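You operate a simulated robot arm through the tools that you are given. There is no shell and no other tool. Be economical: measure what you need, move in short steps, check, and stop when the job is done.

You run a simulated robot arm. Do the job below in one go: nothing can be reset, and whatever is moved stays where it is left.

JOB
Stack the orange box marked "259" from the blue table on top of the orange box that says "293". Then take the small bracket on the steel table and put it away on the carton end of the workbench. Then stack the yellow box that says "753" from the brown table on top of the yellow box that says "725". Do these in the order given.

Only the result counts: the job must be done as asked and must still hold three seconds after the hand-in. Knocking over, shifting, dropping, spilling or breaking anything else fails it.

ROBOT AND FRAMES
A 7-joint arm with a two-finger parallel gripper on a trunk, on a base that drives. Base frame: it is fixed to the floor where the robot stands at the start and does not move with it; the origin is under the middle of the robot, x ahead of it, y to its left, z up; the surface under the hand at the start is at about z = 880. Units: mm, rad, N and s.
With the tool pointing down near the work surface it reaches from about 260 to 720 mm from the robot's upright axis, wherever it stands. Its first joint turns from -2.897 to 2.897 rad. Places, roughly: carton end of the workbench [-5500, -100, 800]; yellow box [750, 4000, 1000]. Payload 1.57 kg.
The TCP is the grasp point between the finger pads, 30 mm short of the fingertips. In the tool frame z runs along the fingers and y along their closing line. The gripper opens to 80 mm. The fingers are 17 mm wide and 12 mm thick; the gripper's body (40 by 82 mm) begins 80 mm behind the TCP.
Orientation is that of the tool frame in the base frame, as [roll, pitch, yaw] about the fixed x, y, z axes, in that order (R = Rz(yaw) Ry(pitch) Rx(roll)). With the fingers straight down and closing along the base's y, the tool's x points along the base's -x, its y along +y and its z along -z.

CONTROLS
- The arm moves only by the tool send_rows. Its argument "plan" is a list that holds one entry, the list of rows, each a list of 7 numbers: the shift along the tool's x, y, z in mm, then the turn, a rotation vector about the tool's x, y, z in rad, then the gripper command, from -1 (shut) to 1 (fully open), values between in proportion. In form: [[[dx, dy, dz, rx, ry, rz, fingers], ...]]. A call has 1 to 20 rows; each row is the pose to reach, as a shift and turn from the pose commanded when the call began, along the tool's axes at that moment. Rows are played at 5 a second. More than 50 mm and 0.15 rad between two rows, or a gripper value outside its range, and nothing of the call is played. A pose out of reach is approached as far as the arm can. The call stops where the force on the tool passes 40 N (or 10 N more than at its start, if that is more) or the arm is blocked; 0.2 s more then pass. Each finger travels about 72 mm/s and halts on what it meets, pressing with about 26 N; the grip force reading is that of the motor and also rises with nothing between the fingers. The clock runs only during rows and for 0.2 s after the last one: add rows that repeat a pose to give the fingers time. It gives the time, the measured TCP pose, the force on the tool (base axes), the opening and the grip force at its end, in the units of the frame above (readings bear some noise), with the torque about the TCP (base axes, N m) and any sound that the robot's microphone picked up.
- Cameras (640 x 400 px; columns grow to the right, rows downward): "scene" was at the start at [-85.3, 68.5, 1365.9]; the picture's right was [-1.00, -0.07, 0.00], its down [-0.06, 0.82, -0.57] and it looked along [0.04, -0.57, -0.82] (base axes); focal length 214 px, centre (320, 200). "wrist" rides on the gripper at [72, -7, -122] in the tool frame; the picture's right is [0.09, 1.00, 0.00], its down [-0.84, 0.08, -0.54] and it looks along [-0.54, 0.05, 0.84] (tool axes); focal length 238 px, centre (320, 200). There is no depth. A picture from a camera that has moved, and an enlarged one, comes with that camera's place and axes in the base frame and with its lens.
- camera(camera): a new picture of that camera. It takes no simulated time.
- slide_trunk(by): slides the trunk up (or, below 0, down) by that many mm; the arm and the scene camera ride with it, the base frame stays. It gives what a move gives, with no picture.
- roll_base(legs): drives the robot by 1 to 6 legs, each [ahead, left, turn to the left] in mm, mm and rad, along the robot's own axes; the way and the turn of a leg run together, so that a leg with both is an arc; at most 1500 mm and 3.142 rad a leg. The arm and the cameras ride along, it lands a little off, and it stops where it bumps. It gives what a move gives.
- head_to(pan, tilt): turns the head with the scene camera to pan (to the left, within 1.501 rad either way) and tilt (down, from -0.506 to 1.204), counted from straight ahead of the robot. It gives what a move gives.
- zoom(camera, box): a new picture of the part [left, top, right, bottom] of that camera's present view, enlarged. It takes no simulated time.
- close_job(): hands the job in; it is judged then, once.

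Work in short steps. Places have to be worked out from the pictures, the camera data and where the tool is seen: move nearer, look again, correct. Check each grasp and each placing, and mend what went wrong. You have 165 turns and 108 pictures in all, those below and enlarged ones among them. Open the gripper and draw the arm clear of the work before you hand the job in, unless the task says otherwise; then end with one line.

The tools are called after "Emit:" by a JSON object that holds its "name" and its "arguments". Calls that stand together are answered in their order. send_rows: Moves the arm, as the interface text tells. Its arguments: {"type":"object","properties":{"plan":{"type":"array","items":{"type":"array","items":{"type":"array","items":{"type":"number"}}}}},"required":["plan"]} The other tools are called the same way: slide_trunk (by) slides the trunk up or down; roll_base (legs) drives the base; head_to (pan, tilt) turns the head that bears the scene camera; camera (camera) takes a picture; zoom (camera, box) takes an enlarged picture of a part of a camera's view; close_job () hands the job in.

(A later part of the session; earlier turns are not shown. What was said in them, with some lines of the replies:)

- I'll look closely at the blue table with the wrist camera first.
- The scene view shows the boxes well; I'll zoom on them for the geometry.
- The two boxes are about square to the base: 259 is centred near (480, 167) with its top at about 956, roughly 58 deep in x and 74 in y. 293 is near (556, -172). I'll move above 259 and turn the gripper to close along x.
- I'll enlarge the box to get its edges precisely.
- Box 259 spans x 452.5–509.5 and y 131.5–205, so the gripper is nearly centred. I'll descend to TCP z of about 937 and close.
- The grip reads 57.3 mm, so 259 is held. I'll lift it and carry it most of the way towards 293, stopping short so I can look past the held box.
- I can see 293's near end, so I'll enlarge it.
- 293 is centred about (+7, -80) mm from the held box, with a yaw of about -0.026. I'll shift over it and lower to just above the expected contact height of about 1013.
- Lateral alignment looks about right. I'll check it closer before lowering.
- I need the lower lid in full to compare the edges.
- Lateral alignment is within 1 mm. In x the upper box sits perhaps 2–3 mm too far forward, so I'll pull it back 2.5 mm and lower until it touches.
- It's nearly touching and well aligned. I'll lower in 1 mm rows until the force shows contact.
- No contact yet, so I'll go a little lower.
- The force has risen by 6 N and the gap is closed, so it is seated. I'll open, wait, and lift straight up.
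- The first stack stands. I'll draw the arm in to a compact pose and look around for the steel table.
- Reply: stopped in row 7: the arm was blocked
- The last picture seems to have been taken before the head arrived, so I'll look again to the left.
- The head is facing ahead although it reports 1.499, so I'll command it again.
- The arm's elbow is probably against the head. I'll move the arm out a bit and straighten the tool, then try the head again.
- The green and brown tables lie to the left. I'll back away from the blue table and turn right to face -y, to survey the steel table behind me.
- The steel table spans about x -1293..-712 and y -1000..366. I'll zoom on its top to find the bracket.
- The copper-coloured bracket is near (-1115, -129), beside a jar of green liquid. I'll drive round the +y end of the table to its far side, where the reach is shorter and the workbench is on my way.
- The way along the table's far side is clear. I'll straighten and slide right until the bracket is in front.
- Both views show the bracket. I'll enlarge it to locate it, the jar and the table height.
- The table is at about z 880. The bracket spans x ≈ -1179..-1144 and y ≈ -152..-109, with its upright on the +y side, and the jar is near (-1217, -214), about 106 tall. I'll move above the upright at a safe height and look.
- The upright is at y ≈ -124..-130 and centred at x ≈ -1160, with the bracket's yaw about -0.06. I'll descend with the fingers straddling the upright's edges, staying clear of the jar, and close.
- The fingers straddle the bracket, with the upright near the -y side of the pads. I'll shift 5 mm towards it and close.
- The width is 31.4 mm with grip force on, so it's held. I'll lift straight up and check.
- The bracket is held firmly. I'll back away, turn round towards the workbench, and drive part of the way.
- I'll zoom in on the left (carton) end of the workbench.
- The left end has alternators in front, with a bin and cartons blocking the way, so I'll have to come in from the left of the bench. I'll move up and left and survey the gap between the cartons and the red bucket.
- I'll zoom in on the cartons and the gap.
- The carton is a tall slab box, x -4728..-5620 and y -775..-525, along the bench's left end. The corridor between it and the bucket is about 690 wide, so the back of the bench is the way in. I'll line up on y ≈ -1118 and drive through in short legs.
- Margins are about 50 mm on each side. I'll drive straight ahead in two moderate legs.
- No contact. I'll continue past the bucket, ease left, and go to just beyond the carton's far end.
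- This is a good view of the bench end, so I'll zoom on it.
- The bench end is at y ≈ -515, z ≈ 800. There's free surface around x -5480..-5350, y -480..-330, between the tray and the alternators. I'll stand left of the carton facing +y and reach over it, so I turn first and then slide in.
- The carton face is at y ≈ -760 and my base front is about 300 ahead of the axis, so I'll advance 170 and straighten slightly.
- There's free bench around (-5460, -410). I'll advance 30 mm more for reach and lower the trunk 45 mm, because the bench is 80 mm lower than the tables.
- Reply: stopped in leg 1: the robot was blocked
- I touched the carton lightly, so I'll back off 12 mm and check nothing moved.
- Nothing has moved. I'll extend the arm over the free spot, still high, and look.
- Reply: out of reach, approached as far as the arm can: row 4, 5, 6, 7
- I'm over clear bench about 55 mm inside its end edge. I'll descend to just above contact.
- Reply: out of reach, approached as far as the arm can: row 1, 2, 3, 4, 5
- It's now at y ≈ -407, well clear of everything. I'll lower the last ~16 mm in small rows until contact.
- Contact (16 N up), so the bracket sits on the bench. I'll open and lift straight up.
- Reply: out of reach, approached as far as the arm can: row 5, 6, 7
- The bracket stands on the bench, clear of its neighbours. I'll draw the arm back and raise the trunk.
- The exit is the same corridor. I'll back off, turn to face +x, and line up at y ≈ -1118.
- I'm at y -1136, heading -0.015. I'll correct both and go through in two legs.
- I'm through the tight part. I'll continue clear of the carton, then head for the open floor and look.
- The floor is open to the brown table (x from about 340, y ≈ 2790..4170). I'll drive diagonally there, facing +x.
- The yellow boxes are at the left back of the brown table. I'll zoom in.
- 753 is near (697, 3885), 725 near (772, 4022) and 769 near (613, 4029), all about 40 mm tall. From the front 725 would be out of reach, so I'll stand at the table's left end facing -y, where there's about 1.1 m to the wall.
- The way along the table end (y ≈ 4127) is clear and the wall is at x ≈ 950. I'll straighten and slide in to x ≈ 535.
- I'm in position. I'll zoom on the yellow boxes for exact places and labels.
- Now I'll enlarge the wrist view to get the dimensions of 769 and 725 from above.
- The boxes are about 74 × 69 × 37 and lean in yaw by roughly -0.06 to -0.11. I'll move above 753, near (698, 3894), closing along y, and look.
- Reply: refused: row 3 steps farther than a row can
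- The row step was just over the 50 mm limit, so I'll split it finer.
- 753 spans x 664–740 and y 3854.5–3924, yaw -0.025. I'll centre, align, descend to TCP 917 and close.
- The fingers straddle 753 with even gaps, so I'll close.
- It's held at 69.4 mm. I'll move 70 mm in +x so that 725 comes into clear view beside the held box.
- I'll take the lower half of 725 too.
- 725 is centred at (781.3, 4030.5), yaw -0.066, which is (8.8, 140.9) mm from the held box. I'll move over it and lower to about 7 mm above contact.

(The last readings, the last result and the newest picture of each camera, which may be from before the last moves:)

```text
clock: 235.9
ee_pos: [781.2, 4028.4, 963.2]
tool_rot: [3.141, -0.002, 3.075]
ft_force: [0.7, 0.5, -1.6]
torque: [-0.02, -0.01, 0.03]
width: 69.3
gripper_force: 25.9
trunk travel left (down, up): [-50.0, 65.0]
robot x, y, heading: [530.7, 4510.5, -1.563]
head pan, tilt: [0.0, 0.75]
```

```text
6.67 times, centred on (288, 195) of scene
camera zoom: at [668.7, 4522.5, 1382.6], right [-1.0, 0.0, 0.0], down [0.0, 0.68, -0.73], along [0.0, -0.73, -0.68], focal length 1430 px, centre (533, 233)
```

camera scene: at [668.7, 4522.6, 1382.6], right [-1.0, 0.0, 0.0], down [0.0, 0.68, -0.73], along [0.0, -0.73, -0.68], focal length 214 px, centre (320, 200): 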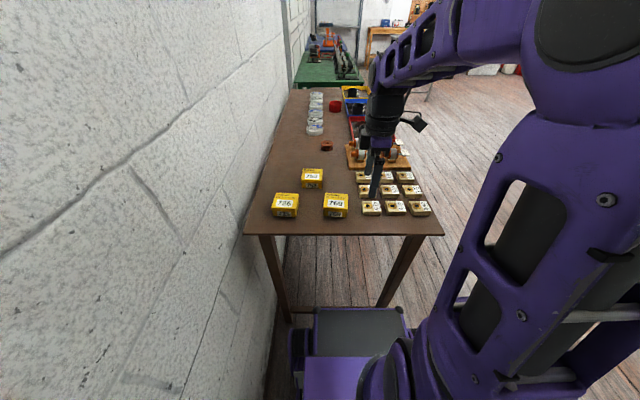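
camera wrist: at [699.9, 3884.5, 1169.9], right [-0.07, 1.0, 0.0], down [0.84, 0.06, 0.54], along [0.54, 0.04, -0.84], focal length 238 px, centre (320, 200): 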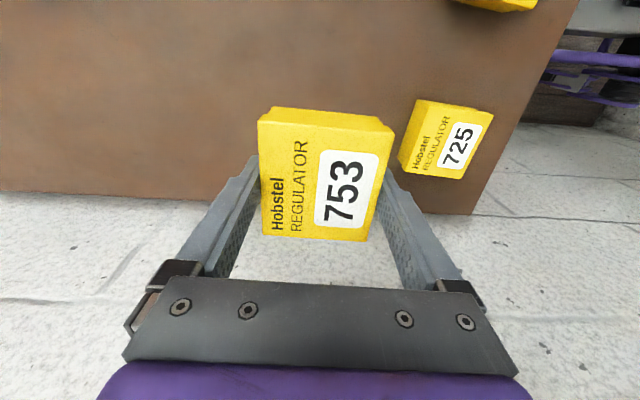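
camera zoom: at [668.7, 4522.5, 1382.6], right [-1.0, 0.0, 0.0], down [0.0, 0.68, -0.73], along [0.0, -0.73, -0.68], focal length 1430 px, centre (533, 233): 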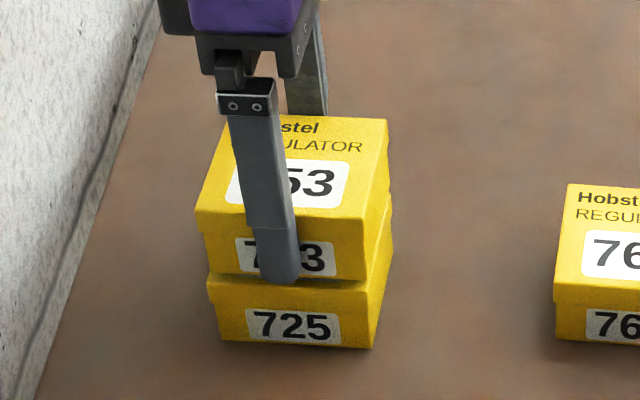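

Alignment looks good and the fingertips stay above the lower box. I'll lower to contact in small rows.

Emit:
{"name": "send_rows", "arguments": {"plan": [[[0, 0, 3, 0, 0, 0, -1], [0, 0, 5, 0, 0, 0, -1], [0, 0, 6, 0, 0, 0, -1], [0, 0, 7, 0, 0, 0, -1], [0, 0, 7, 0, 0, 0, -1]]]}}

Emit:
{"name": "zoom", "arguments": {"camera": "scene", "box": [268, 190, 308, 220]}}

```text
clock: 237.1
ee_pos: [780.7, 4028.4, 956.3]
tool_rot: [-3.14, -0.001, 3.076]
ft_force: [-2.0, 2.6, 11.7]
torque: [0.24, 0.15, 0.0]
width: 69.6
gripper_force: 26.3
trunk travel left (down, up): [-50.0, 65.0]
robot x, y, heading: [530.9, 4516.1, -1.569]
head pan, tilt: [0.0, 0.75]
```

```text
13.33 times, centred on (288, 205) of scene
camera zoom: at [668.2, 4523.5, 1382.8], right [-1.0, 0.0, 0.0], down [0.0, 0.68, -0.73], along [0.0, -0.73, -0.68], focal length 2860 px, centre (747, 133)
```

zoom: 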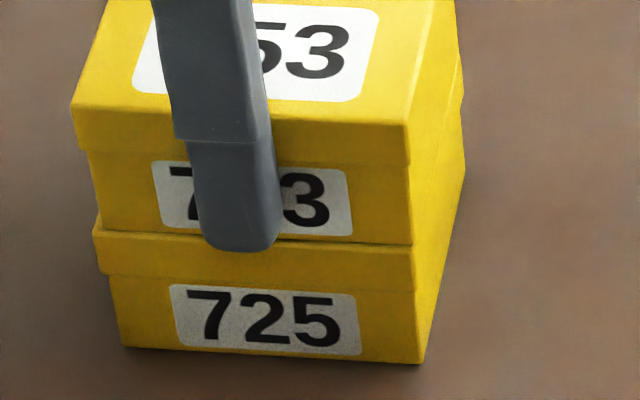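

It's seated (about 13 N). I'll open and lift straight up.

Emit:
{"name": "send_rows", "arguments": {"plan": [[[0, 0, -0.5, 0, 0, 0, 1], [0, 0, -0.5, 0, 0, 0, 1], [0, 0, -0.5, 0, 0, 0, 1], [0, 0, -15, 0, 0, 0, 1], [0, 0, -50, 0, 0, 0, 1], [0, 0, -90, 0, 0, 0, 1], [0, 0, -120, 0, 0, 0, 1], [0, 0, -120, 0, 0, 0, 1]]]}}

Emit:
{"name": "camera", "arguments": {"camera": "wrist"}}

Emit:
{"name": "zoom", "arguments": {"camera": "scene", "box": [248, 160, 328, 225]}}

```text
clock: 238.9
ee_pos: [778.4, 4027.1, 1075.4]
tool_rot: [3.139, -0.003, 3.074]
ft_force: [-0.3, -0.4, 0.8]
torque: [0.0, -0.01, -0.02]
width: 79.8
gripper_force: 0.1
trunk travel left (down, up): [-50.0, 65.0]
robot x, y, heading: [528.5, 4512.9, -1.563]
head pan, tilt: [0.0, 0.75]
```

```text
33 pictures are left
camera wrist: at [708.0, 4025.6, 1197.1], right [-0.03, 1.0, 0.0], down [0.84, 0.02, 0.54], along [0.54, 0.02, -0.84], focal length 238 px, centre (320, 200)
```

wrist: 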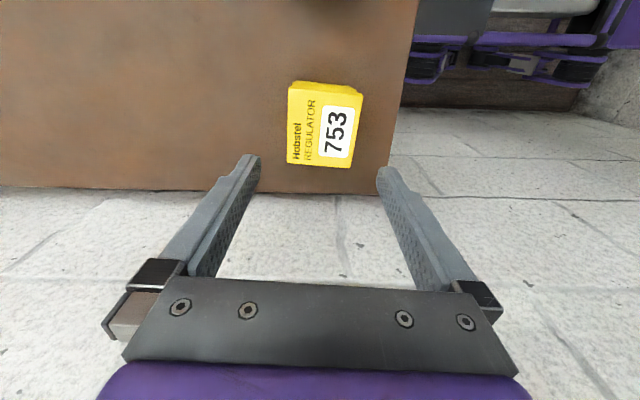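

```text
6.15 times, centred on (288, 192) of scene
camera zoom: at [668.7, 4522.6, 1382.6], right [-1.0, 0.0, 0.0], down [0.0, 0.68, -0.73], along [0.0, -0.73, -0.68], focal length 1320 px, centre (517, 246)
```

zoom: 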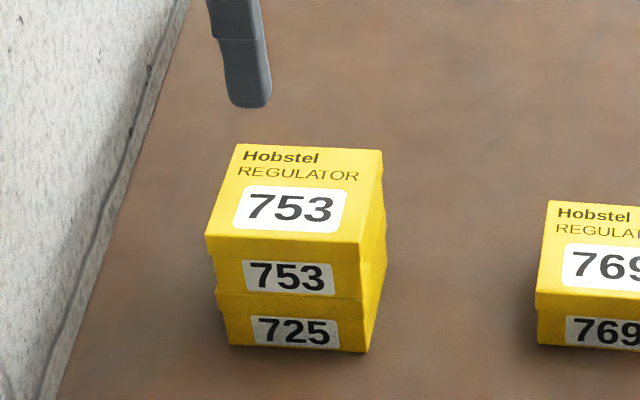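

All three parts are done and the stack is square. I'll draw the arm clear before handing in.

Emit:
{"name": "send_rows", "arguments": {"plan": [[[40, 0, -10, 0, 0, 0, 1], [80, 0, -20, 0, 0, 0, 1], [120, 0, -20, 0, 0, 0, 1], [160, 0, -20, 0, 0, 0, 1], [160, 0, -20, 0, 0, 0, 1]]]}}

Emit:
{"name": "camera", "arguments": {"camera": "scene"}}

```text
clock: 240.1
ee_pos: [619.1, 4040.2, 1095.1]
tool_rot: [3.139, 0.002, 3.077]
ft_force: [0.0, -0.4, -0.1]
torque: [0.0, -0.02, -0.03]
width: 80.0
gripper_force: 0.0
trunk travel left (down, up): [-50.0, 65.0]
robot x, y, heading: [531.6, 4516.0, -1.572]
head pan, tilt: [0.0, 0.75]
```

```text
31 pictures are left
camera scene: at [668.6, 4522.6, 1382.6], right [-1.0, 0.0, 0.0], down [0.0, 0.68, -0.73], along [0.0, -0.73, -0.68], focal length 214 px, centre (320, 200)
```

scene: 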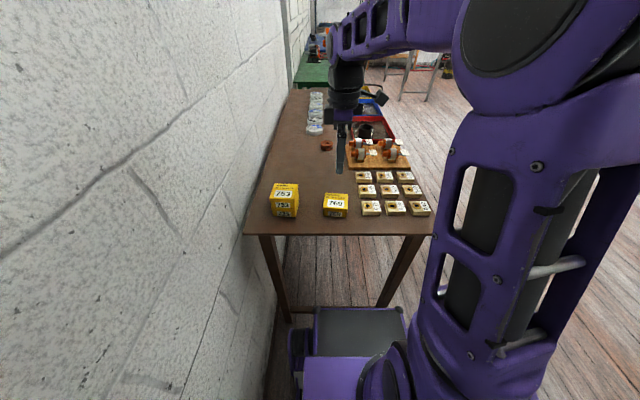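

The arm is clear, the gripper is open, and nothing on the brown table has been disturbed. I'm handing in.

Emit:
{"name": "close_job", "arguments": {}}

```text
The job is handed in.
```

All three parts are done in the order given: box 259 is stacked on 293, the bracket is on the carton end of the workbench, and box 753 is stacked on 725; on the way to the bench the base lightly touched the large carton, which did not appear to move.
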